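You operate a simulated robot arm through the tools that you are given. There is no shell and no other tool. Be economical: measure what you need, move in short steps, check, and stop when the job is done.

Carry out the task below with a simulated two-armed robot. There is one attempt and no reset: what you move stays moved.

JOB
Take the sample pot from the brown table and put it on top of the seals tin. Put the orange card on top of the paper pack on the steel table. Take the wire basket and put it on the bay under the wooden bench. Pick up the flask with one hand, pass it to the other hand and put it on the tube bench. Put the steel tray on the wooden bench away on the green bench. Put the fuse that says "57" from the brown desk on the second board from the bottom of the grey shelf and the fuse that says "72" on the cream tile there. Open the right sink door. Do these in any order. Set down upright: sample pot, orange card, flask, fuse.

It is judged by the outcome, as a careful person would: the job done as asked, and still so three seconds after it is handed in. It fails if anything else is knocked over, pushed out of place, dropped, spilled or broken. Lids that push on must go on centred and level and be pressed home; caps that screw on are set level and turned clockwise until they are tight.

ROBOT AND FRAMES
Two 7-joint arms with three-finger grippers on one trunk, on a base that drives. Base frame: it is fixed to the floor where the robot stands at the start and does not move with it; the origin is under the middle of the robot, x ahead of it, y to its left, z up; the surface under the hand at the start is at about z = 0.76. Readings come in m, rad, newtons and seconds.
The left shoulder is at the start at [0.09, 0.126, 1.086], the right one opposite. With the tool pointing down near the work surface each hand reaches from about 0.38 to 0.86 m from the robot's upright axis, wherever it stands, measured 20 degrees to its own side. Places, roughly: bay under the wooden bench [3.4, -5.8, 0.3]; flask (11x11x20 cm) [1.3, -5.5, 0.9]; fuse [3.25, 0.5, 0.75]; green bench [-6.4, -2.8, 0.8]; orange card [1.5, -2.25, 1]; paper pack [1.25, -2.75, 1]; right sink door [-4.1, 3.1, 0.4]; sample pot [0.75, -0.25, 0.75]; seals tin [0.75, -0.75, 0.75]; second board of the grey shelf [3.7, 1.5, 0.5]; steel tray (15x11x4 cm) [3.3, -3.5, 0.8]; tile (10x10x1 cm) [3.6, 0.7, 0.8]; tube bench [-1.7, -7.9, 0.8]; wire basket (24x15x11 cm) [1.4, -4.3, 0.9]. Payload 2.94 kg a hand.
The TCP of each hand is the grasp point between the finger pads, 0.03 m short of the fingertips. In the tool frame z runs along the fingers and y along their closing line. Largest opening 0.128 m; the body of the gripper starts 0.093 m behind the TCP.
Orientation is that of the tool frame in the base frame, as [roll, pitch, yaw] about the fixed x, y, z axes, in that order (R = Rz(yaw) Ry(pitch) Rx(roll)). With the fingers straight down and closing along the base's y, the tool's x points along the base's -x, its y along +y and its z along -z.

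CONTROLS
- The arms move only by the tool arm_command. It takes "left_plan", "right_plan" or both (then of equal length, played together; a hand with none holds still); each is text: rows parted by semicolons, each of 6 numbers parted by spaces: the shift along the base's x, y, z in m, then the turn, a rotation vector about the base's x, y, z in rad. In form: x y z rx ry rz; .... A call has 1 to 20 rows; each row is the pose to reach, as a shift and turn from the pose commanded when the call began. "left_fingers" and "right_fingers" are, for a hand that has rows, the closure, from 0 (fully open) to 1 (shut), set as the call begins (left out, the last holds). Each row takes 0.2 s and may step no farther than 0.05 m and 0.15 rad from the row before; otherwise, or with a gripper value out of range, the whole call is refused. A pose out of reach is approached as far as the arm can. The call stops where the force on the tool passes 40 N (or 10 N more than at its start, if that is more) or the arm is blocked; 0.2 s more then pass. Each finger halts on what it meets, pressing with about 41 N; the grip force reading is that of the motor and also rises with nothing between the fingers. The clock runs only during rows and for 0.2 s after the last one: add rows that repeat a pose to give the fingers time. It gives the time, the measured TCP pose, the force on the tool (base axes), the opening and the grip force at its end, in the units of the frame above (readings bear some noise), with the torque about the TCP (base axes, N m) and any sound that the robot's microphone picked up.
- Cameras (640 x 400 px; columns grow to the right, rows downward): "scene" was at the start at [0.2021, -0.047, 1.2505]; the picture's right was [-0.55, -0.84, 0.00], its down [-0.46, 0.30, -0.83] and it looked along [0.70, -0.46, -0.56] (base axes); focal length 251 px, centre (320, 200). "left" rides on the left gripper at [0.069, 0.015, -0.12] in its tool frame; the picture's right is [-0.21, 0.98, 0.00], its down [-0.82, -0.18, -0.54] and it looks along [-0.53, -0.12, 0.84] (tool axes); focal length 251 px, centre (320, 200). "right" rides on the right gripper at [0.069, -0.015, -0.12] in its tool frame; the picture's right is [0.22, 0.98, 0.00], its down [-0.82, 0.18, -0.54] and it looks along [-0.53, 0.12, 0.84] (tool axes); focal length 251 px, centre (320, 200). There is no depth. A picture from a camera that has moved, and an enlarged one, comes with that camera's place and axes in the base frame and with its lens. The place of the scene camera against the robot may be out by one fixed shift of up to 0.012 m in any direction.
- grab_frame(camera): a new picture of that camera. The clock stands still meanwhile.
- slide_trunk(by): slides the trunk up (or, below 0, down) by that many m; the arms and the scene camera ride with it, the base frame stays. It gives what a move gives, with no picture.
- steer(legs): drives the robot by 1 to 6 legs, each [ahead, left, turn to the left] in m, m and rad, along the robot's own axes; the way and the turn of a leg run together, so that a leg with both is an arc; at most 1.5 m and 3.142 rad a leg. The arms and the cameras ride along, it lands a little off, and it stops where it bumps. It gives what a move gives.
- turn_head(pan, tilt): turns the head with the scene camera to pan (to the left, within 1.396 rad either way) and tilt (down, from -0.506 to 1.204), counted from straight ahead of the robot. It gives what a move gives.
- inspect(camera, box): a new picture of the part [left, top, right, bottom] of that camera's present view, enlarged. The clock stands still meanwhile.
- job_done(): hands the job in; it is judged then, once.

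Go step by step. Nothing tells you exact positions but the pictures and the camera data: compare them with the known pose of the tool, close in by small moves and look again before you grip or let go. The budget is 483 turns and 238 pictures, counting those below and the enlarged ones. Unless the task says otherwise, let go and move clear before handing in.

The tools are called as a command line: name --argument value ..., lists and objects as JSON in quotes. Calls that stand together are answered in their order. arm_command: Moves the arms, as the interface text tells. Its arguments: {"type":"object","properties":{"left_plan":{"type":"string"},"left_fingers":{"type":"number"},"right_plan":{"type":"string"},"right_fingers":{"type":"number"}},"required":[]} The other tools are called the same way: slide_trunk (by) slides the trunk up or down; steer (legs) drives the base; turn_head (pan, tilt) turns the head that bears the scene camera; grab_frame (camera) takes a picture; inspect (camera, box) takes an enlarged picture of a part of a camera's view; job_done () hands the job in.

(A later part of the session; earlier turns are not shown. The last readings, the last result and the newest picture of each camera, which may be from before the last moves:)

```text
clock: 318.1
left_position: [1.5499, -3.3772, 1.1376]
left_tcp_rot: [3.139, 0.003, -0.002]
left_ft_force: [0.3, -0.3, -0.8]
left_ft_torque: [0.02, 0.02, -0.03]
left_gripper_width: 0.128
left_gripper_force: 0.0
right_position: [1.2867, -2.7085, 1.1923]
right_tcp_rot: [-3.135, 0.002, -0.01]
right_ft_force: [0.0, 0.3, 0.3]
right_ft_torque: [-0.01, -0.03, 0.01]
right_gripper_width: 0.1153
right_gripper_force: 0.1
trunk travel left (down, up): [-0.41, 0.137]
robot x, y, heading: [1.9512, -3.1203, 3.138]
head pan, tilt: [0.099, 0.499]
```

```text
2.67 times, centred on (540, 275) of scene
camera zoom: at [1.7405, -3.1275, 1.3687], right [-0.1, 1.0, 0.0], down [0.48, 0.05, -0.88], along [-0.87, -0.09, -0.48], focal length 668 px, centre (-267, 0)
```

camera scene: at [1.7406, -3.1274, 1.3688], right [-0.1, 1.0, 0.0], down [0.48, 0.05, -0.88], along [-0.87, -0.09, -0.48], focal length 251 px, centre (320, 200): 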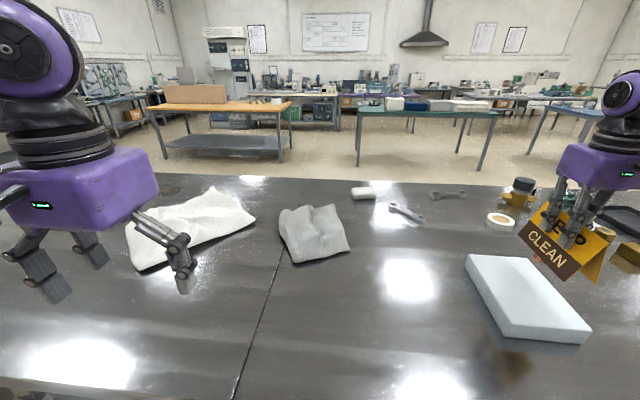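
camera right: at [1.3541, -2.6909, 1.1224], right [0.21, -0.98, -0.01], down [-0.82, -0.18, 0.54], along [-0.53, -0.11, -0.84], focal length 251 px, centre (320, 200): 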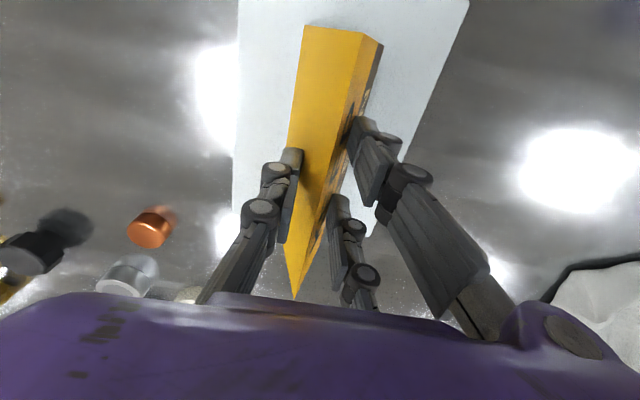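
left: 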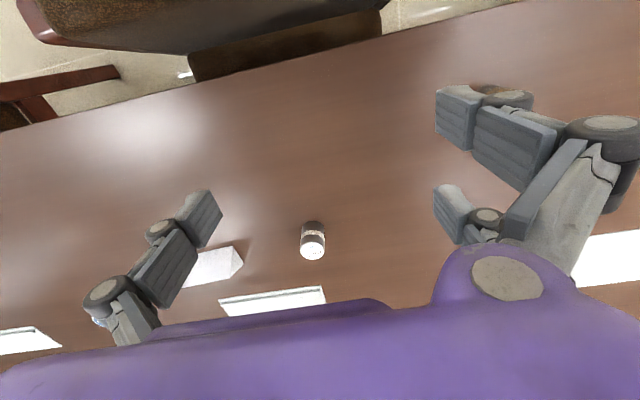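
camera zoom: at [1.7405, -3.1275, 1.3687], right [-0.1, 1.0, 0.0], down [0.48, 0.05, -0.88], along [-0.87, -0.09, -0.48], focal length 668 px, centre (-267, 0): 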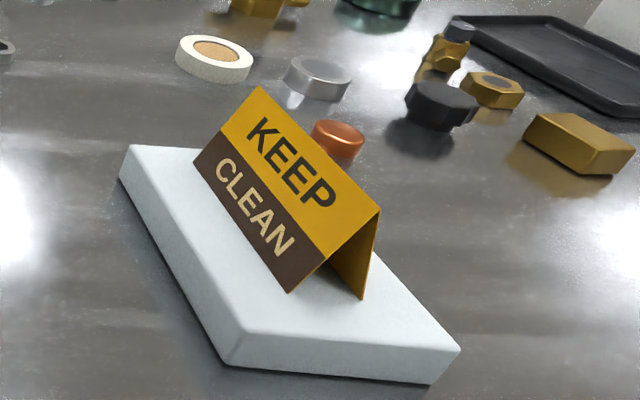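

The card stands on the pack. Next I back off from the table and look south for the basket.

steer --legs '[[-0.35, 0, 0]]'

arm_command --right_plan "0.04 0 0 0 0 0; 0.08 0.01 0 0 0 0; 0.12 0.02 0 0 0 0; 0.16 0.02 0 0 0 0; 0.2 0.02 0 0 0 0"

turn_head --pan 1.0 --tilt 0.35

arm_command --right_plan "0 0 0 0 0 0; 0 0 0 0 0 0; 0 0 0 0 0 0; 0 0 0 0 0 0"

grab_frame --camera "scene"

```text
clock: 320.3
left_position: [1.899, -3.3792, 1.1378]
left_tcp_rot: [3.139, 0.002, 0.004]
left_ft_force: [0.0, 0.3, 0.2]
left_ft_torque: [0.01, 0.01, 0.01]
left_gripper_width: 0.1279
left_gripper_force: 0.0
right_position: [1.631, -2.7105, 1.1913]
right_tcp_rot: [-3.135, 0.002, -0.004]
right_ft_force: [-0.2, -0.2, 0.4]
right_ft_torque: [0.02, 0.0, 0.03]
right_gripper_width: 0.1149
right_gripper_force: 0.1
trunk travel left (down, up): [-0.41, 0.137]
robot x, y, heading: [2.2959, -3.1219, -3.14]
head pan, tilt: [0.099, 0.499]
```

```text
clock: 321.5
left_position: [1.8998, -3.3778, 1.1375]
left_tcp_rot: [3.139, 0.0, 0.006]
left_ft_force: [0.6, 0.3, 0.8]
left_ft_torque: [0.01, 0.05, -0.02]
left_gripper_width: 0.128
left_gripper_force: 0.1
right_position: [1.8319, -2.6889, 1.1917]
right_tcp_rot: [-3.138, 0.006, -0.005]
right_ft_force: [0.4, 0.5, -0.4]
right_ft_torque: [-0.02, 0.01, 0.01]
right_gripper_width: 0.1153
right_gripper_force: 0.0
trunk travel left (down, up): [-0.41, 0.137]
robot x, y, heading: [2.2916, -3.1201, -3.142]
head pan, tilt: [0.099, 0.499]
```

```text
clock: 322.7
left_position: [1.8983, -3.3801, 1.1374]
left_tcp_rot: [3.141, 0.003, 0.003]
left_ft_force: [-0.4, 0.2, 0.1]
left_ft_torque: [0.04, 0.02, 0.01]
left_gripper_width: 0.1277
left_gripper_force: 0.1
right_position: [1.8308, -2.6894, 1.1912]
right_tcp_rot: [-3.133, 0.002, -0.005]
right_ft_force: [0.0, -0.5, -0.4]
right_ft_torque: [-0.01, 0.01, -0.01]
right_gripper_width: 0.1153
right_gripper_force: 0.1
trunk travel left (down, up): [-0.41, 0.137]
robot x, y, heading: [2.296, -3.1173, -3.14]
head pan, tilt: [1.0, 0.351]
```

```text
clock: 323.7
left_position: [1.8987, -3.3778, 1.1369]
left_tcp_rot: [3.14, 0.003, 0.004]
left_ft_force: [1.1, 0.8, -0.1]
left_ft_torque: [0.01, -0.01, -0.01]
left_gripper_width: 0.128
left_gripper_force: 0.1
right_position: [1.8312, -2.6909, 1.1908]
right_tcp_rot: [-3.135, 0.002, -0.004]
right_ft_force: [0.0, 0.0, 0.7]
right_ft_torque: [0.0, 0.0, -0.02]
right_gripper_width: 0.1153
right_gripper_force: 0.0
trunk travel left (down, up): [-0.41, 0.137]
robot x, y, heading: [2.2914, -3.1222, -3.137]
head pan, tilt: [1.0, 0.351]
```

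```text
137 pictures are left
camera scene: at [2.1279, -3.1973, 1.3825], right [-0.84, 0.54, 0.0], down [0.18, 0.29, -0.94], along [-0.51, -0.79, -0.34], focal length 251 px, centre (320, 200)
```

scene: 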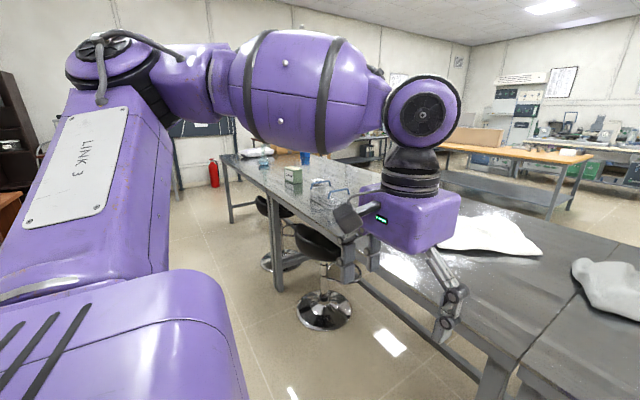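

The basket is on the same table further south. I slide south in the aisle and look.

steer --legs '[[0, 1.25, 0]]'

turn_head --pan 0.0 --tilt 0.5

arm_command --right_plan "0 0 0 0 0 0; 0 0 0 0 0 0; 0 0 0 0 0 0; 0 0 0 0 0 0"

grab_frame --camera "scene"

```text
clock: 335.2
left_position: [1.911, -4.6611, 1.1377]
left_tcp_rot: [3.138, 0.002, 0.014]
left_ft_force: [-0.5, 0.2, -0.7]
left_ft_torque: [0.01, 0.0, 0.02]
left_gripper_width: 0.128
left_gripper_force: 0.0
right_position: [1.8363, -3.9735, 1.1928]
right_tcp_rot: [-3.135, 0.003, 0.005]
right_ft_force: [0.5, 0.1, 0.1]
right_ft_torque: [0.07, -0.02, -0.01]
right_gripper_width: 0.1154
right_gripper_force: 0.0
trunk travel left (down, up): [-0.41, 0.137]
robot x, y, heading: [2.3023, -4.3967, -3.13]
head pan, tilt: [1.0, 0.351]
```

```text
clock: 336.4
left_position: [1.9097, -4.6615, 1.1376]
left_tcp_rot: [3.14, 0.002, 0.013]
left_ft_force: [0.2, -0.3, -0.2]
left_ft_torque: [-0.01, -0.03, 0.03]
left_gripper_width: 0.128
left_gripper_force: 0.0
right_position: [1.8367, -3.9731, 1.1914]
right_tcp_rot: [-3.136, 0.002, 0.005]
right_ft_force: [0.0, -0.4, 0.0]
right_ft_torque: [-0.03, -0.01, 0.0]
right_gripper_width: 0.1153
right_gripper_force: 0.2
trunk travel left (down, up): [-0.41, 0.137]
robot x, y, heading: [2.3048, -4.4004, -3.125]
head pan, tilt: [0.0, 0.499]
```

```text
clock: 337.4
left_position: [1.9104, -4.6605, 1.1371]
left_tcp_rot: [3.14, 0.001, 0.014]
left_ft_force: [-0.5, 1.0, -0.5]
left_ft_torque: [0.0, 0.02, -0.03]
left_gripper_width: 0.1277
left_gripper_force: 0.1
right_position: [1.8373, -3.9725, 1.1913]
right_tcp_rot: [-3.135, 0.002, 0.005]
right_ft_force: [0.7, -0.1, -0.2]
right_ft_torque: [-0.03, 0.01, 0.01]
right_gripper_width: 0.1154
right_gripper_force: 0.1
trunk travel left (down, up): [-0.41, 0.137]
robot x, y, heading: [2.3043, -4.3985, -3.128]
head pan, tilt: [0.0, 0.499]
```

```text
136 pictures are left
camera scene: at [2.0965, -4.3998, 1.3688], right [-0.01, 1.0, 0.0], down [0.48, 0.01, -0.88], along [-0.88, -0.01, -0.48], focal length 251 px, centre (320, 200)
```

scene: 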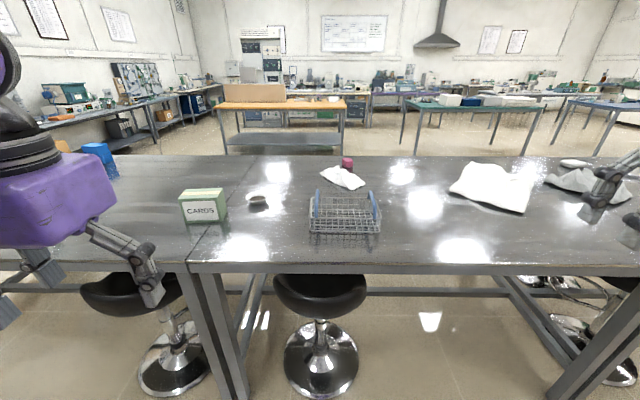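

inspect --camera "scene" --box '[280, 150, 420, 250]'

turn_head --pan 1.35 --tilt 0.35

arm_command --right_plan "0 0 0 0 0 0; 0 0 0 0 0 0; 0 0 0 0 0 0; 0 0 0 0 0 0"

grab_frame --camera "scene"

```text
4.00 times, centred on (350, 200) of scene
camera zoom: at [2.0965, -4.3998, 1.3688], right [-0.01, 1.0, 0.0], down [0.48, 0.01, -0.88], along [-0.88, -0.01, -0.48], focal length 1002 px, centre (200, 200)
```

zoom: 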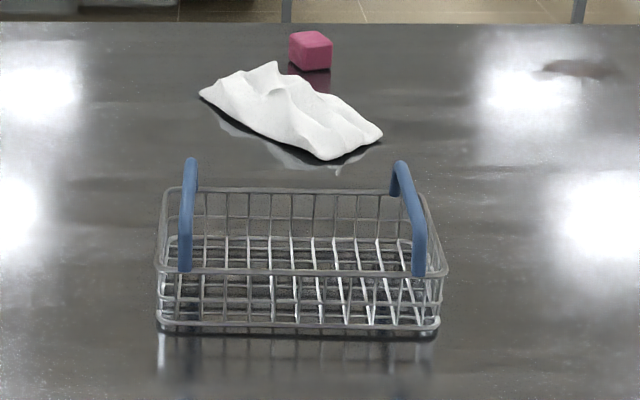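

```text
clock: 338.9
left_position: [1.9108, -4.6608, 1.1386]
left_tcp_rot: [3.141, 0.001, 0.014]
left_ft_force: [-0.2, 0.5, 0.4]
left_ft_torque: [-0.02, 0.0, -0.01]
left_gripper_width: 0.1281
left_gripper_force: 0.0
right_position: [1.8363, -3.9723, 1.1916]
right_tcp_rot: [-3.133, 0.003, 0.004]
right_ft_force: [-0.8, -0.7, 0.2]
right_ft_torque: [0.02, -0.01, -0.02]
right_gripper_width: 0.115
right_gripper_force: 0.0
trunk travel left (down, up): [-0.41, 0.137]
robot x, y, heading: [2.3036, -4.3997, -3.127]
head pan, tilt: [1.349, 0.351]
```

```text
clock: 339.9
left_position: [1.9102, -4.6608, 1.1379]
left_tcp_rot: [3.141, 0.001, 0.015]
left_ft_force: [0.3, 0.3, 1.0]
left_ft_torque: [-0.03, -0.01, 0.01]
left_gripper_width: 0.1282
left_gripper_force: 0.0
right_position: [1.8359, -3.9743, 1.1915]
right_tcp_rot: [-3.135, 0.003, 0.005]
right_ft_force: [-0.1, 1.1, -0.5]
right_ft_torque: [0.01, 0.01, -0.01]
right_gripper_width: 0.1152
right_gripper_force: 0.0
trunk travel left (down, up): [-0.41, 0.137]
robot x, y, heading: [2.3028, -4.3973, -3.13]
head pan, tilt: [1.349, 0.351]
```

```text
134 pictures are left
camera scene: at [2.1682, -4.4897, 1.3825], right [-0.98, 0.21, 0.0], down [0.07, 0.34, -0.94], along [-0.19, -0.92, -0.34], focal length 251 px, centre (320, 200)
```

scene: 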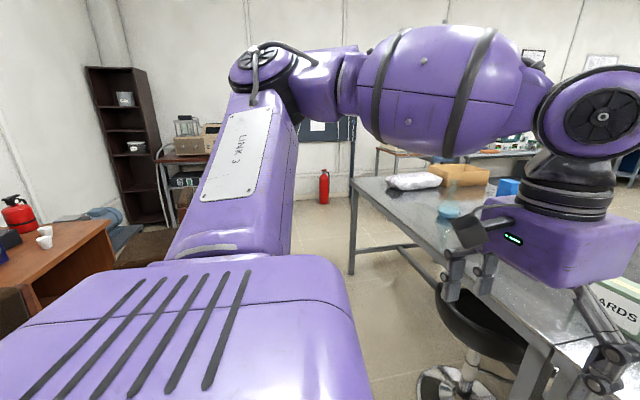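

The basket has two blue handles at its short ends, fit for a two-handed lift. Before picking, I turn round to see the wooden bench and its bay.

steer --legs '[[0, 0, 1.57], [0.4, 0, 0.9]]'

turn_head --pan 0.0 --tilt 0.45

arm_command --right_plan "0 0 0 0 0 0; 0 0 0 0 0 0; 0 0 0 0 0 0; 0 0 0 0 0 0"

grab_frame --camera "scene"

```text
clock: 346.4
left_position: [2.935, -4.8079, 1.137]
left_tcp_rot: [3.139, 0.001, 2.447]
left_ft_force: [-0.4, 0.3, 0.8]
left_ft_torque: [0.02, 0.01, 0.0]
left_gripper_width: 0.128
left_gripper_force: 0.1
right_position: [2.5433, -5.3793, 1.1905]
right_tcp_rot: [-3.134, 0.003, 2.438]
right_ft_force: [-0.2, -0.2, -1.2]
right_ft_torque: [-0.01, -0.01, 0.02]
right_gripper_width: 0.1152
right_gripper_force: 0.1
trunk travel left (down, up): [-0.41, 0.137]
robot x, y, heading: [2.465, -4.7514, -0.699]
head pan, tilt: [1.349, 0.351]
```

```text
clock: 347.9
left_position: [2.9353, -4.8092, 1.1379]
left_tcp_rot: [3.14, 0.002, 2.447]
left_ft_force: [0.2, 0.4, 0.6]
left_ft_torque: [-0.03, 0.01, -0.02]
left_gripper_width: 0.128
left_gripper_force: 0.0
right_position: [2.5441, -5.3796, 1.1921]
right_tcp_rot: [-3.135, 0.004, 2.438]
right_ft_force: [0.1, 1.2, 0.2]
right_ft_torque: [-0.01, 0.02, -0.01]
right_gripper_width: 0.1151
right_gripper_force: 0.1
trunk travel left (down, up): [-0.41, 0.137]
robot x, y, heading: [2.4655, -4.7552, -0.695]
head pan, tilt: [0.0, 0.45]
```

```text
clock: 348.9
left_position: [2.9345, -4.8091, 1.1379]
left_tcp_rot: [3.14, 0.003, 2.447]
left_ft_force: [-0.2, -0.8, -0.3]
left_ft_torque: [-0.02, 0.02, 0.02]
left_gripper_width: 0.1279
left_gripper_force: 0.0
right_position: [2.5441, -5.3791, 1.1919]
right_tcp_rot: [-3.134, 0.004, 2.438]
right_ft_force: [-0.4, 0.4, 0.6]
right_ft_torque: [-0.01, 0.01, 0.01]
right_gripper_width: 0.1151
right_gripper_force: 0.0
trunk travel left (down, up): [-0.41, 0.137]
robot x, y, heading: [2.471, -4.7516, -0.697]
head pan, tilt: [0.0, 0.45]
```

```text
133 pictures are left
camera scene: at [2.6115, -4.8789, 1.3733], right [-0.64, -0.77, 0.0], down [-0.33, 0.28, -0.9], along [0.69, -0.58, -0.44], focal length 251 px, centre (320, 200)
```

scene: 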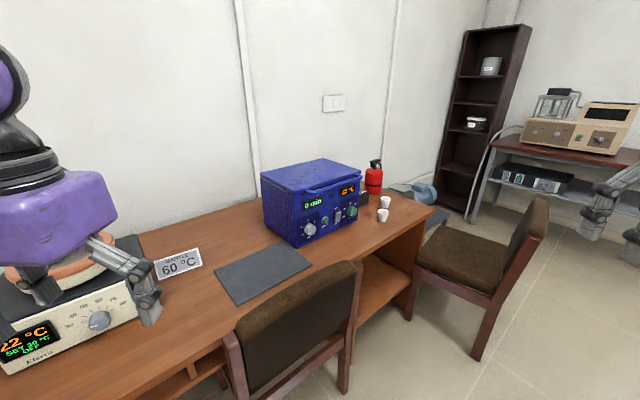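

The bay is the low board under the bench between two chairs. I move in front of it for a straight look.

steer --legs '[[0, 0, 0.697], [-0.15, -0.9, 0]]'

turn_head --pan 0.0 --tilt 0.6

arm_command --right_plan "0 0 0 0 0 0; 0 0 0 0 0 0; 0 0 0 0 0 0; 0 0 0 0 0 0"

grab_frame --camera "scene"

```text
clock: 358.9
left_position: [2.7133, -5.3807, 1.139]
left_tcp_rot: [3.141, 0.002, -3.127]
left_ft_force: [0.5, 0.1, 0.0]
left_ft_torque: [-0.06, -0.01, 0.02]
left_gripper_width: 0.1282
left_gripper_force: 0.2
right_position: [2.7881, -6.069, 1.1914]
right_tcp_rot: [-3.135, 0.002, -3.136]
right_ft_force: [0.0, 0.4, -0.6]
right_ft_torque: [0.02, 0.03, -0.01]
right_gripper_width: 0.115
right_gripper_force: 0.1
trunk travel left (down, up): [-0.41, 0.137]
robot x, y, heading: [2.3197, -5.6408, 0.007]
head pan, tilt: [0.0, 0.45]
```

```text
clock: 359.6
left_position: [2.7136, -5.3795, 1.1383]
left_tcp_rot: [3.14, 0.001, -3.126]
left_ft_force: [0.2, -0.5, 0.4]
left_ft_torque: [0.02, 0.03, -0.04]
left_gripper_width: 0.1281
left_gripper_force: 0.1
right_position: [2.7882, -6.0692, 1.1911]
right_tcp_rot: [-3.137, 0.005, -3.135]
right_ft_force: [0.5, -0.4, 0.2]
right_ft_torque: [0.02, 0.0, 0.01]
right_gripper_width: 0.1153
right_gripper_force: 0.0
trunk travel left (down, up): [-0.41, 0.137]
robot x, y, heading: [2.3226, -5.6419, 0.017]
head pan, tilt: [0.0, 0.6]
```

```text
clock: 360.6
left_position: [2.7132, -5.3803, 1.1375]
left_tcp_rot: [3.139, 0.001, -3.127]
left_ft_force: [0.2, -0.5, -0.5]
left_ft_torque: [-0.04, -0.01, -0.01]
left_gripper_width: 0.128
left_gripper_force: 0.1
right_position: [2.7879, -6.0693, 1.1908]
right_tcp_rot: [-3.135, 0.004, -3.137]
right_ft_force: [0.3, 0.5, 0.7]
right_ft_torque: [-0.01, 0.02, 0.01]
right_gripper_width: 0.1151
right_gripper_force: 0.1
trunk travel left (down, up): [-0.41, 0.137]
robot x, y, heading: [2.3231, -5.6426, 0.012]
head pan, tilt: [0.0, 0.6]
```

```text
132 pictures are left
camera scene: at [2.5089, -5.6386, 1.3597], right [0.01, -1.0, 0.0], down [-0.56, -0.01, -0.83], along [0.83, 0.01, -0.56], focal length 251 px, centre (320, 200)
```

scene: 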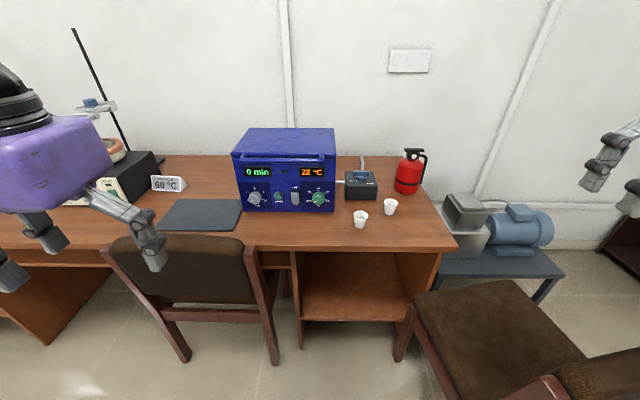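

The bay board is at z≈0.30, y from -5.55 to -5.98. I will pinch the basket's long near wall with a forward-tilted right hand (so it can go under the bench), carrying it lengthwise. I set the arm posture here in free space, then drive back to the basket.

arm_command --right_plan "0.02 -0.01 0 0 0 0.14; 0.04 -0.02 0 0 0 0.28; 0.06 -0.03 0 0 0 0.4; 0.06 -0.03 0 0 0 0.4" --right_fingers 0.4

arm_command --right_plan "0.03 -0.015 -0.02 0.054 -0.129 0; 0.06 -0.03 -0.03 0.109 -0.258 0; 0.09 -0.05 -0.04 0.163 -0.387 0; 0.12 -0.07 -0.05 0.218 -0.516 0; 0.145 -0.086 -0.06 0.272 -0.645 0; 0.145 -0.086 -0.06 0.272 -0.645 0"

steer --legs '[[0.08, 1.45, 0], [0, 0.27, 0], [0, 0, -1.982]]'

slide_trunk --by -0.08

turn_head --pan -0.5 --tilt 0.5

arm_command --right_plan "0 0 0 0 0 0; 0 0 0 0 0 0; 0 0 0 0 0 0; 0 0 0 0 0 0"

grab_frame --camera "scene"

```text
clock: 361.6
left_position: [2.7128, -5.3793, 1.1375]
left_tcp_rot: [3.14, 0.002, -3.128]
left_ft_force: [0.1, -0.3, -0.5]
left_ft_torque: [0.03, 0.01, -0.01]
left_gripper_width: 0.1279
left_gripper_force: 0.0
right_position: [2.8475, -6.0964, 1.1929]
right_tcp_rot: [-3.136, 0.005, -2.735]
right_ft_force: [-0.3, 0.5, 0.5]
right_ft_torque: [0.03, 0.01, 0.01]
right_gripper_width: 0.0769
right_gripper_force: 0.0
trunk travel left (down, up): [-0.41, 0.137]
robot x, y, heading: [2.3213, -5.6407, 0.011]
head pan, tilt: [0.0, 0.6]
```

```text
clock: 363.0
left_position: [2.7122, -5.3802, 1.1368]
left_tcp_rot: [3.138, 0.002, -3.128]
left_ft_force: [-0.5, 0.2, 0.9]
left_ft_torque: [0.01, -0.02, -0.02]
left_gripper_width: 0.1283
left_gripper_force: 0.1
right_position: [2.9932, -6.1862, 1.1334]
right_tcp_rot: [-3.129, 0.706, -2.733]
right_ft_force: [-0.3, -0.4, -1.0]
right_ft_torque: [-0.05, 0.02, 0.01]
right_gripper_width: 0.0767
right_gripper_force: 0.1
trunk travel left (down, up): [-0.41, 0.137]
robot x, y, heading: [2.321, -5.6409, 0.015]
head pan, tilt: [0.0, 0.6]
```

```text
clock: 383.2
left_position: [2.4608, -4.3917, 1.1375]
left_tcp_rot: [3.141, 0.001, 1.174]
left_ft_force: [-0.4, 0.3, 0.1]
left_ft_torque: [0.01, -0.01, -0.02]
left_gripper_width: 0.1281
left_gripper_force: 0.0
right_position: [1.6115, -4.3262, 1.1324]
right_tcp_rot: [-3.13, 0.703, 1.566]
right_ft_force: [-0.3, 0.2, -0.2]
right_ft_torque: [0.0, -0.05, -0.01]
right_gripper_width: 0.0767
right_gripper_force: 0.0
trunk travel left (down, up): [-0.41, 0.137]
robot x, y, heading: [2.379, -3.9246, -1.968]
head pan, tilt: [0.0, 0.6]
```

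```text
clock: 384.3
left_position: [2.4603, -4.3926, 1.057]
left_tcp_rot: [3.139, 0.002, 1.175]
left_ft_force: [-0.1, 0.5, -0.3]
left_ft_torque: [0.01, -0.01, -0.02]
left_gripper_width: 0.1281
left_gripper_force: 0.2
right_position: [1.611, -4.3263, 1.0515]
right_tcp_rot: [-3.13, 0.703, 1.568]
right_ft_force: [0.1, 0.6, 0.0]
right_ft_torque: [-0.01, 0.0, -0.01]
right_gripper_width: 0.0766
right_gripper_force: 0.1
trunk travel left (down, up): [-0.33, 0.217]
robot x, y, heading: [2.3807, -3.9279, -1.972]
head pan, tilt: [0.0, 0.6]
```

```text
clock: 385.3
left_position: [2.4605, -4.392, 1.0571]
left_tcp_rot: [3.142, 0.002, 1.175]
left_ft_force: [0.3, -0.2, 0.7]
left_ft_torque: [0.02, -0.02, 0.0]
left_gripper_width: 0.128
left_gripper_force: 0.1
right_position: [1.6107, -4.3271, 1.0522]
right_tcp_rot: [-3.13, 0.704, 1.568]
right_ft_force: [-0.3, -0.3, 0.1]
right_ft_torque: [0.01, 0.02, -0.03]
right_gripper_width: 0.0765
right_gripper_force: 0.1
trunk travel left (down, up): [-0.33, 0.217]
robot x, y, heading: [2.3765, -3.9272, -1.97]
head pan, tilt: [-0.499, 0.499]
```

```text
clock: 386.3
left_position: [2.4601, -4.3925, 1.0573]
left_tcp_rot: [3.138, 0.002, 1.174]
left_ft_force: [-0.6, -0.8, -0.6]
left_ft_torque: [0.0, -0.02, -0.02]
left_gripper_width: 0.1278
left_gripper_force: 0.1
right_position: [1.6113, -4.3283, 1.0521]
right_tcp_rot: [-3.129, 0.703, 1.567]
right_ft_force: [0.3, 0.5, -0.4]
right_ft_torque: [0.0, 0.0, -0.02]
right_gripper_width: 0.0766
right_gripper_force: 0.0
trunk travel left (down, up): [-0.33, 0.217]
robot x, y, heading: [2.3761, -3.9298, -1.969]
head pan, tilt: [-0.499, 0.499]
```

```text
131 pictures are left
camera scene: at [2.2472, -4.1019, 1.2878], right [-0.62, 0.78, 0.0], down [0.37, 0.3, -0.88], along [-0.69, -0.55, -0.48], focal length 251 px, centre (320, 200)
```

scene: 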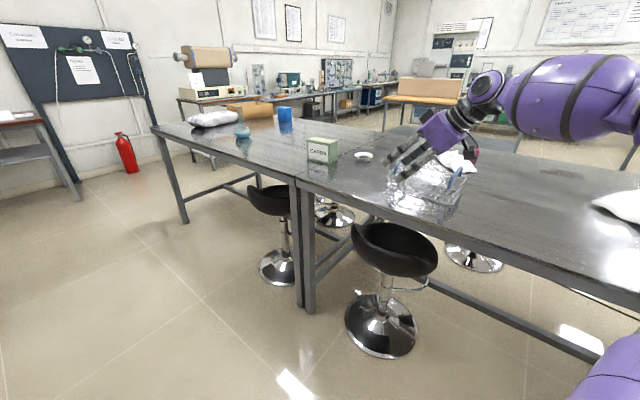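

Hand posture suits. I shift the base so the hand comes just behind and above the basket's near wall.

steer --legs '[[0.027, -0.212, 0]]'

arm_command --right_plan "0 0 0 0 0 0"

grab_frame --camera "right"

inspect --camera "scene" --box '[350, 70, 560, 230]'

```text
clock: 388.8
left_position: [2.2547, -4.3342, 1.0568]
left_tcp_rot: [3.14, 0.002, 1.181]
left_ft_force: [0.1, 0.2, -0.2]
left_ft_torque: [0.02, -0.02, 0.02]
left_gripper_width: 0.1278
left_gripper_force: 0.0
right_position: [1.4043, -4.2743, 1.0516]
right_tcp_rot: [-3.128, 0.703, 1.572]
right_ft_force: [-0.3, 0.4, -1.1]
right_ft_torque: [0.0, 0.01, -0.01]
right_gripper_width: 0.077
right_gripper_force: 0.1
trunk travel left (down, up): [-0.33, 0.217]
robot x, y, heading: [2.1669, -3.8701, -1.965]
head pan, tilt: [-0.499, 0.499]
```

```text
clock: 389.2
left_position: [2.2558, -4.3344, 1.0572]
left_tcp_rot: [3.141, 0.002, 1.181]
left_ft_force: [-0.1, -0.1, 1.2]
left_ft_torque: [-0.01, -0.03, -0.01]
left_gripper_width: 0.128
left_gripper_force: 0.1
right_position: [1.4063, -4.2733, 1.0521]
right_tcp_rot: [-3.128, 0.704, 1.575]
right_ft_force: [1.0, 0.5, 0.3]
right_ft_torque: [0.01, -0.01, 0.03]
right_gripper_width: 0.0769
right_gripper_force: 0.0
trunk travel left (down, up): [-0.33, 0.217]
robot x, y, heading: [2.1673, -3.8725, -1.966]
head pan, tilt: [-0.499, 0.499]
```

```text
130 pictures are left
camera right: at [1.3918, -4.1436, 1.0993], right [0.98, 0.16, -0.15], down [0.19, -0.28, 0.94], along [0.11, -0.95, -0.3], focal length 251 px, centre (320, 200)
```

right: 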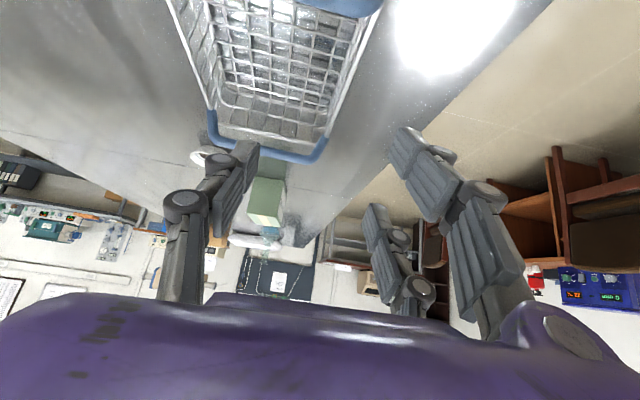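

```text
2.50 times, centred on (455, 150) of scene
camera zoom: at [2.041, -4.045, 1.2878], right [-0.63, 0.78, 0.0], down [0.37, 0.3, -0.88], along [-0.68, -0.55, -0.48], focal length 626 px, centre (-18, 325)
```

zoom: 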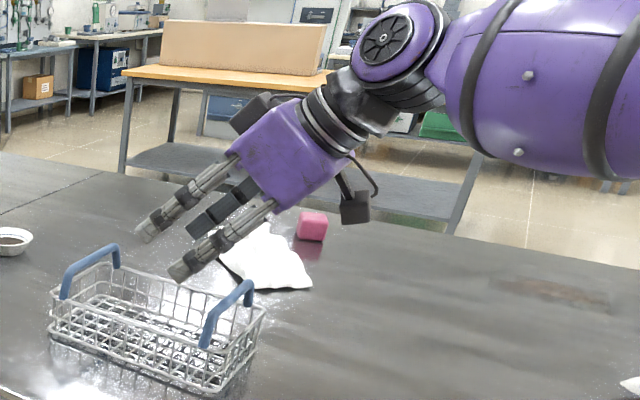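

The camera box under the tilted hand would hit the handle, so I reduce the tilt to 0.3 rad, which fits between the handles and still fits under the bench.

arm_command --right_plan "0 0 0.03 0.1 0 0; 0 -0.01 0.05 0.2 0 0; 0 -0.02 0.06 0.3 0 0; 0 -0.03 0.06 0.4 0 0; 0 -0.05 0.04 0.4 0 0; 0 -0.065 0.02 0.4 0 0; 0 -0.065 0.02 0.4 0 0" --right_fingers 0.5

grab_frame --camera "right"

inspect --camera "scene" --box '[350, 70, 560, 230]'

```text
clock: 390.8
left_position: [2.256, -4.3331, 1.0586]
left_tcp_rot: [3.141, 0.002, 1.181]
left_ft_force: [0.8, 0.0, 0.1]
left_ft_torque: [-0.02, 0.01, -0.01]
left_gripper_width: 0.1278
left_gripper_force: 0.1
right_position: [1.4057, -4.3365, 1.0718]
right_tcp_rot: [-3.131, 0.301, 1.571]
right_ft_force: [-0.7, 0.0, 0.3]
right_ft_torque: [-0.02, 0.02, -0.05]
right_gripper_width: 0.064
right_gripper_force: 0.0
trunk travel left (down, up): [-0.33, 0.217]
robot x, y, heading: [2.1657, -3.8703, -1.966]
head pan, tilt: [-0.499, 0.499]
```

```text
128 pictures are left
camera right: at [1.3931, -4.2354, 1.1655], right [0.98, 0.2, -0.07], down [0.19, -0.62, 0.76], along [0.11, -0.76, -0.65], focal length 251 px, centre (320, 200)
```

right: 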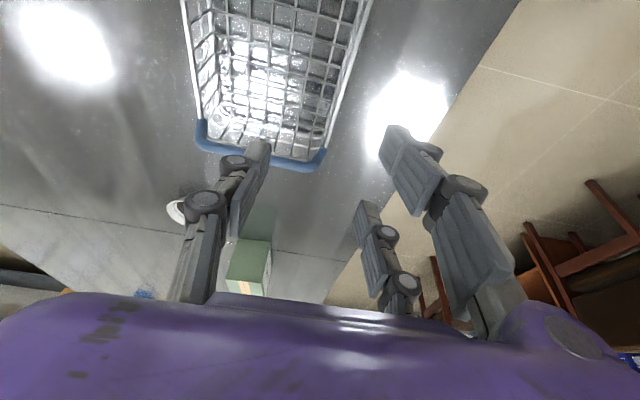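

```text
2.50 times, centred on (455, 150) of scene
camera zoom: at [2.0409, -4.0444, 1.2879], right [-0.63, 0.78, 0.0], down [0.37, 0.3, -0.88], along [-0.68, -0.55, -0.48], focal length 626 px, centre (-18, 325)
```

zoom: 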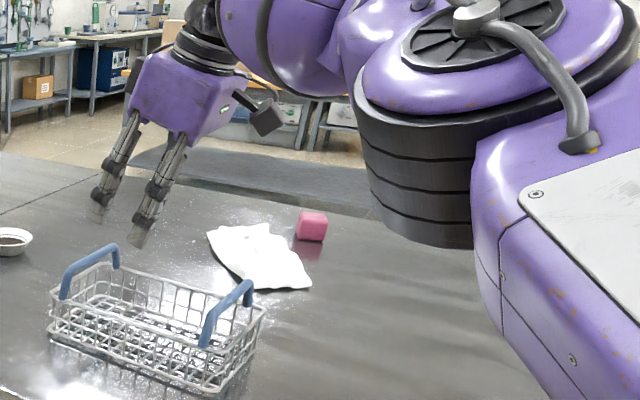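

The wrist camera puts the near wall at x≈1.417. I go down straddling it and check midway.

arm_command --right_plan "0.006 -0.01 -0.03 0 0 0; 0.011 -0.017 -0.06 0 0 0; 0.011 -0.025 -0.09 0 0 0; 0.011 -0.03 -0.115 0 0 0; 0.011 -0.03 -0.115 0 0 0"

grab_frame --camera "right"

inspect --camera "scene" --box '[350, 110, 500, 230]'

```text
clock: 392.0
left_position: [2.2559, -4.3338, 1.0577]
left_tcp_rot: [3.141, 0.002, 1.18]
left_ft_force: [-0.6, 0.2, -0.2]
left_ft_torque: [0.04, 0.0, -0.01]
left_gripper_width: 0.1279
left_gripper_force: 0.1
right_position: [1.4187, -4.3665, 0.9574]
right_tcp_rot: [-3.132, 0.304, 1.572]
right_ft_force: [-0.4, -0.4, 0.3]
right_ft_torque: [0.0, -0.01, 0.04]
right_gripper_width: 0.0642
right_gripper_force: 0.0
trunk travel left (down, up): [-0.33, 0.217]
robot x, y, heading: [2.1665, -3.8697, -1.963]
head pan, tilt: [-0.499, 0.499]
```

```text
126 pictures are left
camera right: at [1.4041, -4.2656, 1.052], right [0.98, 0.2, -0.07], down [0.19, -0.62, 0.76], along [0.11, -0.76, -0.65], focal length 251 px, centre (320, 200)
```

right: 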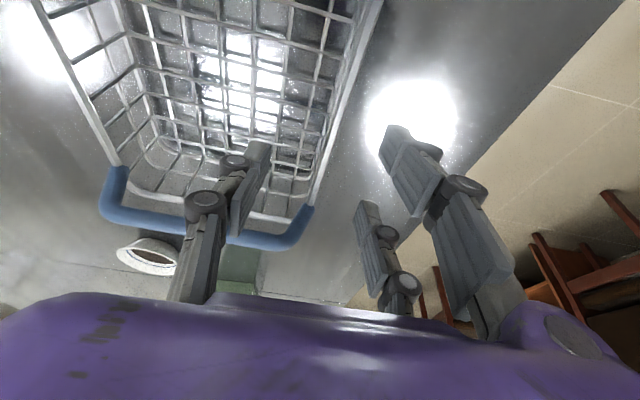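

```text
3.33 times, centred on (425, 170) of scene
camera zoom: at [2.041, -4.0448, 1.2879], right [-0.63, 0.78, 0.0], down [0.37, 0.3, -0.88], along [-0.68, -0.55, -0.48], focal length 835 px, centre (-30, 300)
```

zoom: 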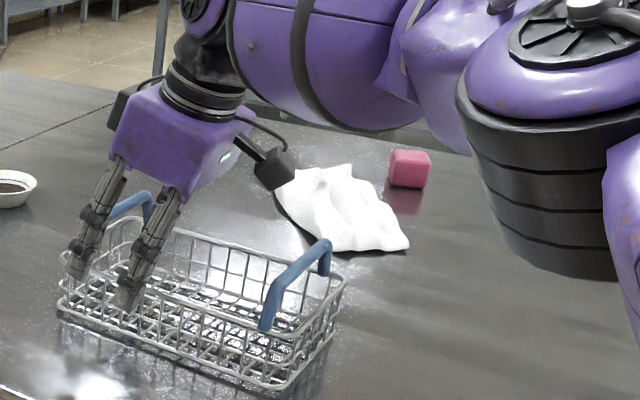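

Centred on the wall. I go down the last 3.5 cm and close.

arm_command --right_plan "0 -0.003 -0.018 0 0 0; 0 -0.006 -0.036 0 0 0; 0 -0.006 -0.036 0 0 0"

arm_command --right_plan "0 0 0 0 0 0; 0 0 0 0 0 0; 0 0 0 0 0 0; 0 0 0 0 0 0" --right_fingers 1

inspect --camera "scene" --box '[350, 110, 500, 230]'

```text
clock: 392.8
left_position: [2.2548, -4.3353, 1.0583]
left_tcp_rot: [3.137, 0.001, 1.18]
left_ft_force: [0.3, 0.6, 0.8]
left_ft_torque: [-0.01, 0.02, 0.0]
left_gripper_width: 0.1279
left_gripper_force: 0.1
right_position: [1.4184, -4.373, 0.9221]
right_tcp_rot: [-3.13, 0.304, 1.572]
right_ft_force: [0.0, -1.1, -0.3]
right_ft_torque: [0.01, 0.04, 0.04]
right_gripper_width: 0.0641
right_gripper_force: 0.1
trunk travel left (down, up): [-0.33, 0.217]
robot x, y, heading: [2.1673, -3.8688, -1.963]
head pan, tilt: [-0.499, 0.499]
```

```text
clock: 393.8
left_position: [2.2556, -4.3345, 1.0571]
left_tcp_rot: [3.141, 0.002, 1.181]
left_ft_force: [-1.3, 0.4, 0.9]
left_ft_torque: [-0.02, -0.02, 0.0]
left_gripper_width: 0.1279
left_gripper_force: 0.0
right_position: [1.4177, -4.3728, 0.922]
right_tcp_rot: [-3.13, 0.305, 1.572]
right_ft_force: [0.0, -0.3, 0.5]
right_ft_torque: [-0.13, -0.06, 0.05]
right_gripper_width: 0.0059
right_gripper_force: 32.4
trunk travel left (down, up): [-0.33, 0.217]
robot x, y, heading: [2.1748, -3.8708, -1.964]
head pan, tilt: [-0.499, 0.499]
```

```text
3.33 times, centred on (425, 170) of scene
camera zoom: at [2.0407, -4.0451, 1.2878], right [-0.63, 0.78, 0.0], down [0.37, 0.3, -0.88], along [-0.68, -0.55, -0.48], focal length 835 px, centre (-30, 300)
```

zoom: 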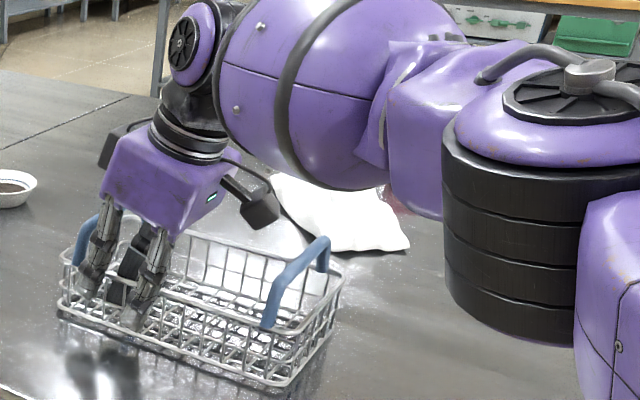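

Gripped the wall. Test lift by 5 cm.

arm_command --right_plan "0 0 0 0 0 0; 0 0 0.01 0 0 0; 0 0 0.02 0 0 0; 0 0 0.035 0 0 0; 0 0 0.05 0 0 0; 0 0 0.05 0 0 0"

inspect --camera "scene" --box '[350, 110, 500, 230]'

grab_frame --camera "right"

```text
clock: 395.2
left_position: [2.2551, -4.3344, 1.0573]
left_tcp_rot: [3.141, 0.001, 1.18]
left_ft_force: [-0.7, 0.0, 0.6]
left_ft_torque: [0.01, -0.03, 0.01]
left_gripper_width: 0.1281
left_gripper_force: 0.1
right_position: [1.4186, -4.3733, 0.9714]
right_tcp_rot: [-3.13, 0.303, 1.572]
right_ft_force: [0.8, -0.2, -1.7]
right_ft_torque: [-0.04, -0.11, -0.03]
right_gripper_width: 0.0062
right_gripper_force: 31.6
trunk travel left (down, up): [-0.33, 0.217]
robot x, y, heading: [2.1719, -3.8733, -1.962]
head pan, tilt: [-0.499, 0.499]
```

```text
3.33 times, centred on (425, 170) of scene
camera zoom: at [2.0404, -4.0452, 1.2877], right [-0.63, 0.78, 0.0], down [0.37, 0.3, -0.88], along [-0.68, -0.55, -0.48], focal length 835 px, centre (-30, 300)
```

zoom: 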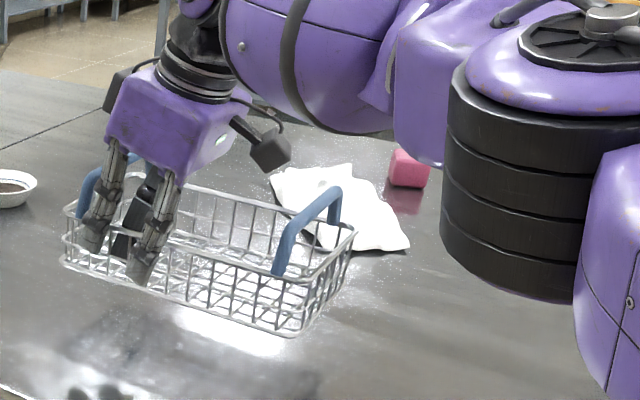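

```text
122 pictures are left
camera right: at [1.4043, -4.2714, 1.0653], right [0.98, 0.2, -0.08], down [0.19, -0.62, 0.76], along [0.11, -0.76, -0.65], focal length 251 px, centre (320, 200)
```

right: 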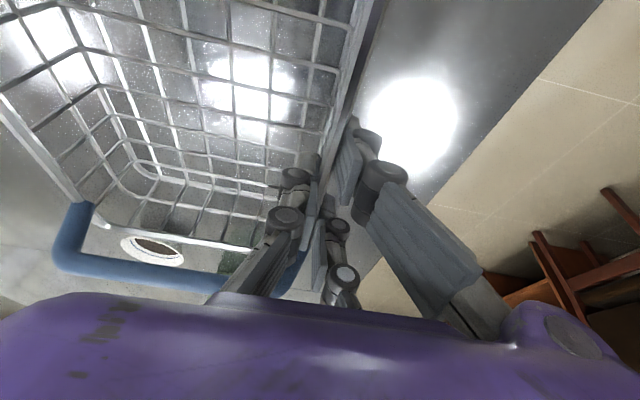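

Lift works and the basket is light, but at this grip point the forearm would hit the bench top. I'll set it back and regrip nearer its rear (north) end, so I can set it on the board's front from outside and then push it in.

arm_command --right_plan "0 0 -0.015 0 0 0; 0 0 -0.03 0 0 0; 0 0 -0.042 0 0 0; 0 0 -0.049 0 0 0; 0 0 -0.049 0 0 0"

arm_command --right_plan "0 0 0 0 0 0; 0 0 0 0 0 0; 0 0 0 0 0 0; 0 0.01 0.03 0 0 0; 0 0.02 0.07 0 0 0; 0 0.04 0.1 0 0 0; 0 0.08 0.1 0 0 0; 0 0.12 0.1 0 0 0; 0 0.12 0.1 0 0 0" --right_fingers 0.5

grab_frame --camera "right"

inspect --camera "scene" --box '[350, 110, 500, 230]'

```text
clock: 396.4
left_position: [2.2557, -4.3348, 1.0569]
left_tcp_rot: [3.141, 0.003, 1.18]
left_ft_force: [-0.2, -0.8, 0.4]
left_ft_torque: [-0.02, 0.01, -0.03]
left_gripper_width: 0.1282
left_gripper_force: 0.1
right_position: [1.4194, -4.3742, 0.9224]
right_tcp_rot: [-3.128, 0.302, 1.572]
right_ft_force: [0.7, 0.1, -0.7]
right_ft_torque: [-0.01, -0.07, 0.01]
right_gripper_width: 0.0059
right_gripper_force: 32.0
trunk travel left (down, up): [-0.33, 0.217]
robot x, y, heading: [2.1685, -3.872, -1.966]
head pan, tilt: [-0.499, 0.499]
```

```text
clock: 398.4
left_position: [2.2551, -4.3357, 1.0571]
left_tcp_rot: [3.139, 0.0, 1.181]
left_ft_force: [0.0, -0.1, -0.1]
left_ft_torque: [0.01, -0.03, -0.02]
left_gripper_width: 0.1281
left_gripper_force: 0.0
right_position: [1.4172, -4.2567, 1.0229]
right_tcp_rot: [-3.13, 0.302, 1.571]
right_ft_force: [0.3, -1.1, 0.4]
right_ft_torque: [0.04, 0.01, 0.03]
right_gripper_width: 0.064
right_gripper_force: 0.0
trunk travel left (down, up): [-0.33, 0.217]
robot x, y, heading: [2.1697, -3.8687, -1.964]
head pan, tilt: [-0.499, 0.499]
```

```text
121 pictures are left
camera right: at [1.4041, -4.1547, 1.1169], right [0.98, 0.2, -0.07], down [0.19, -0.62, 0.76], along [0.11, -0.75, -0.65], focal length 251 px, centre (320, 200)
```

right: 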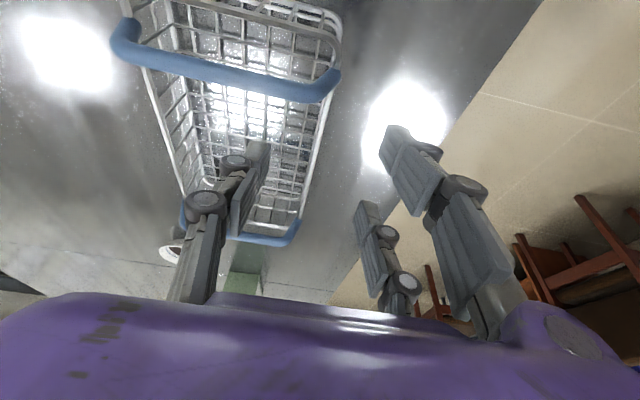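

```text
3.33 times, centred on (425, 170) of scene
camera zoom: at [2.0408, -4.046, 1.2876], right [-0.63, 0.78, 0.0], down [0.37, 0.3, -0.88], along [-0.68, -0.55, -0.48], focal length 835 px, centre (-30, 300)
```

zoom: 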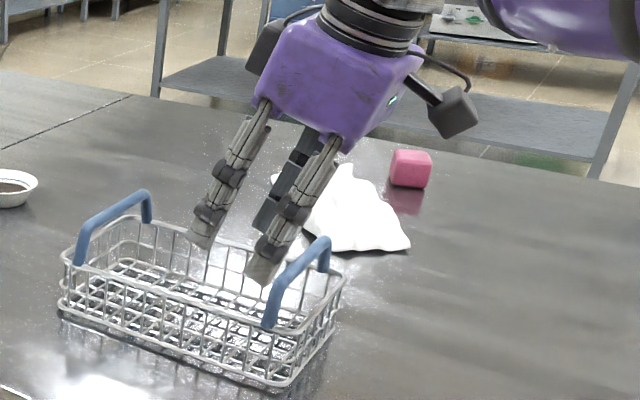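

Descending along the finger axis just in front of the north handle.

arm_command --right_plan "0.001 -0.008 -0.03 0 0 0; 0.001 -0.015 -0.06 0 0 0; 0.001 -0.022 -0.085 0 0 0; 0.001 -0.025 -0.1 0 0 0; 0.001 -0.025 -0.1 0 0 0"

inspect --camera "scene" --box '[350, 110, 500, 230]'

```text
clock: 399.6
left_position: [2.2563, -4.3338, 1.0571]
left_tcp_rot: [3.141, 0.0, 1.179]
left_ft_force: [-0.3, -0.5, 0.0]
left_ft_torque: [-0.01, -0.03, 0.01]
left_gripper_width: 0.128
left_gripper_force: 0.1
right_position: [1.4176, -4.2802, 0.9221]
right_tcp_rot: [-3.132, 0.304, 1.572]
right_ft_force: [-0.5, -0.1, 0.7]
right_ft_torque: [0.05, -0.02, 0.0]
right_gripper_width: 0.0639
right_gripper_force: 0.0
trunk travel left (down, up): [-0.33, 0.217]
robot x, y, heading: [2.1675, -3.8702, -1.961]
head pan, tilt: [-0.499, 0.499]
```

```text
3.33 times, centred on (425, 170) of scene
camera zoom: at [2.0409, -4.0448, 1.2878], right [-0.63, 0.78, 0.0], down [0.37, 0.3, -0.88], along [-0.68, -0.55, -0.48], focal length 835 px, centre (-30, 300)
```

zoom: 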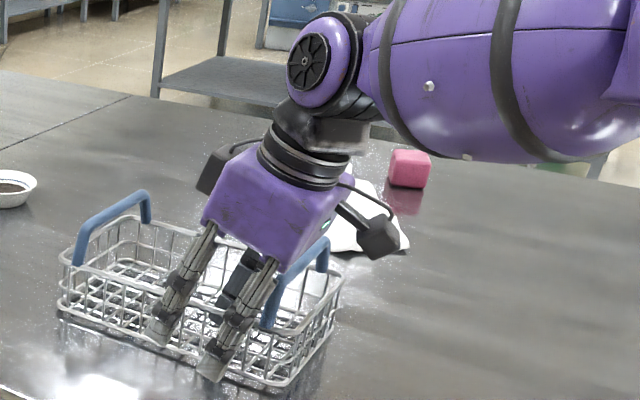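

Good position and no contact. Closing and lifting.

arm_command --right_plan "0 0 0 0 0 0; 0 0 0 0 0 0; 0 0 0 0 0 0; 0 0 0 0 0 0" --right_fingers 1

arm_command --right_plan "0 0 0.02 0 0 0; 0 0 0.05 0 0 0; 0 0 0.09 0 0 0; 0 0 0.13 0 0 0; 0 0 0.15 0 0 0; 0 0 0.15 0 0 0"

grab_frame --camera "scene"

```text
clock: 400.6
left_position: [2.255, -4.3349, 1.0572]
left_tcp_rot: [3.139, 0.002, 1.179]
left_ft_force: [0.6, -0.3, -0.1]
left_ft_torque: [-0.04, -0.01, 0.02]
left_gripper_width: 0.128
left_gripper_force: 0.1
right_position: [1.4174, -4.2814, 0.9213]
right_tcp_rot: [-3.131, 0.302, 1.573]
right_ft_force: [-0.3, -0.6, -0.1]
right_ft_torque: [-0.02, -0.04, -0.03]
right_gripper_width: 0.006
right_gripper_force: 32.3
trunk travel left (down, up): [-0.33, 0.217]
robot x, y, heading: [2.1685, -3.8687, -1.966]
head pan, tilt: [-0.499, 0.499]
```

```text
clock: 402.0
left_position: [2.2548, -4.3342, 1.058]
left_tcp_rot: [3.139, 0.003, 1.18]
left_ft_force: [-0.6, -0.2, 0.4]
left_ft_torque: [-0.03, 0.01, 0.03]
left_gripper_width: 0.1278
left_gripper_force: 0.0
right_position: [1.4157, -4.279, 1.0717]
right_tcp_rot: [-3.132, 0.301, 1.574]
right_ft_force: [0.1, -0.9, -1.9]
right_ft_torque: [0.05, -0.1, -0.01]
right_gripper_width: 0.0058
right_gripper_force: 32.4
trunk travel left (down, up): [-0.33, 0.217]
robot x, y, heading: [2.1683, -3.8692, -1.964]
head pan, tilt: [-0.499, 0.499]
```

```text
118 pictures are left
camera scene: at [2.0404, -4.045, 1.2877], right [-0.63, 0.78, 0.0], down [0.37, 0.3, -0.88], along [-0.68, -0.55, -0.48], focal length 251 px, centre (320, 200)
```

scene: 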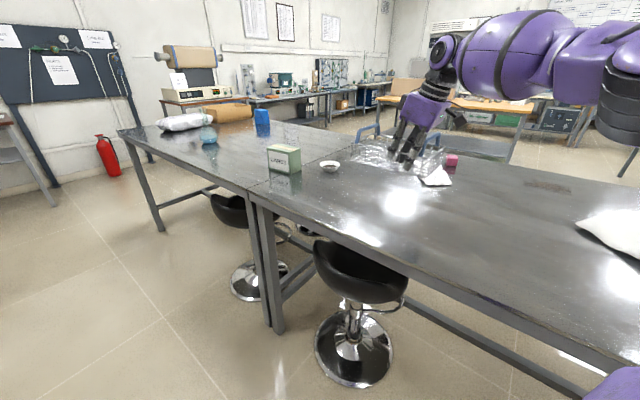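

Basket held. I turn the base toward the bench and drive south at a safe distance with the basket high.

steer --legs '[[0, 0, 1.964], [0, -1.29, 0]]'

arm_command --right_plan "0.002 -0.008 0 0 0 -0.13; 0.004 -0.016 0 0 0 -0.26; 0.005 -0.025 0 0 0 -0.39; 0.005 -0.025 0 0 0 -0.39"

turn_head --pan -0.4 --tilt 0.6

arm_command --right_plan "0 0 0 0 0 0; 0 0 0 0 0 0; 0 0 0 0 0 0; 0 0 0 0 0 0"

grab_frame --camera "scene"

```text
clock: 418.1
left_position: [2.5359, -4.9182, 1.0572]
left_tcp_rot: [3.141, 0.002, 3.105]
left_ft_force: [0.0, -0.4, -0.3]
left_ft_torque: [0.02, 0.01, 0.0]
left_gripper_width: 0.1281
left_gripper_force: 0.1
right_position: [2.7744, -5.7241, 1.0733]
right_tcp_rot: [-3.131, 0.303, -2.785]
right_ft_force: [-0.7, -0.7, -1.7]
right_ft_torque: [0.1, 0.13, 0.02]
right_gripper_width: 0.006
right_gripper_force: 32.8
trunk travel left (down, up): [-0.33, 0.217]
robot x, y, heading: [2.1325, -5.1594, -0.036]
head pan, tilt: [-0.499, 0.499]
```

```text
clock: 419.1
left_position: [2.5351, -4.9166, 1.0562]
left_tcp_rot: [3.138, 0.002, 3.105]
left_ft_force: [-0.3, -0.8, 0.2]
left_ft_torque: [0.0, 0.01, 0.02]
left_gripper_width: 0.1278
left_gripper_force: 0.1
right_position: [2.7783, -5.7491, 1.0732]
right_tcp_rot: [-3.132, 0.302, 3.104]
right_ft_force: [0.1, -0.2, -1.3]
right_ft_torque: [0.11, 0.08, -0.02]
right_gripper_width: 0.0059
right_gripper_force: 32.0
trunk travel left (down, up): [-0.33, 0.217]
robot x, y, heading: [2.1294, -5.1616, -0.037]
head pan, tilt: [-0.499, 0.499]
```

```text
clock: 419.8
left_position: [2.5345, -4.918, 1.0577]
left_tcp_rot: [3.138, 0.002, 3.104]
left_ft_force: [-0.2, -0.3, -0.6]
left_ft_torque: [0.02, 0.02, 0.01]
left_gripper_width: 0.1279
left_gripper_force: 0.0
right_position: [2.7782, -5.7495, 1.0729]
right_tcp_rot: [-3.131, 0.302, 3.109]
right_ft_force: [-0.6, 0.4, -0.7]
right_ft_torque: [0.09, 0.09, 0.02]
right_gripper_width: 0.0059
right_gripper_force: 32.9
trunk travel left (down, up): [-0.33, 0.217]
robot x, y, heading: [2.1272, -5.1583, -0.038]
head pan, tilt: [-0.4, 0.6]
```

```text
clock: 420.8
left_position: [2.5356, -4.9171, 1.0582]
left_tcp_rot: [3.139, 0.002, 3.104]
left_ft_force: [-0.1, -0.9, 0.9]
left_ft_torque: [0.01, 0.02, -0.03]
left_gripper_width: 0.1277
left_gripper_force: 0.1
right_position: [2.7769, -5.749, 1.0716]
right_tcp_rot: [-3.131, 0.302, 3.107]
right_ft_force: [-0.5, -0.3, -1.8]
right_ft_torque: [0.13, 0.07, 0.03]
right_gripper_width: 0.006
right_gripper_force: 32.3
trunk travel left (down, up): [-0.33, 0.217]
robot x, y, heading: [2.1278, -5.1608, -0.038]
head pan, tilt: [-0.4, 0.6]
```

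```text
117 pictures are left
camera scene: at [2.3308, -5.2005, 1.2787], right [-0.42, -0.91, 0.0], down [-0.51, 0.24, -0.82], along [0.75, -0.35, -0.57], focal length 251 px, centre (320, 200)
```

scene: 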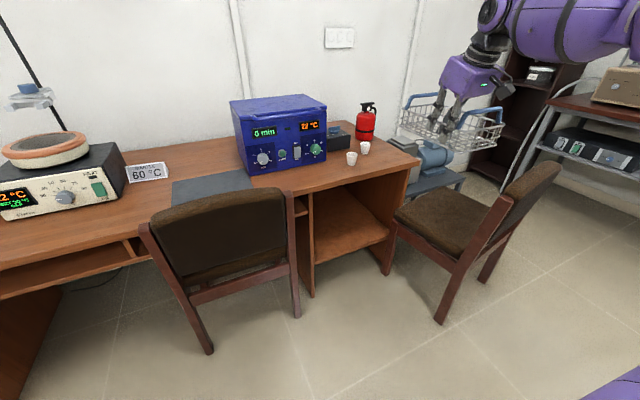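

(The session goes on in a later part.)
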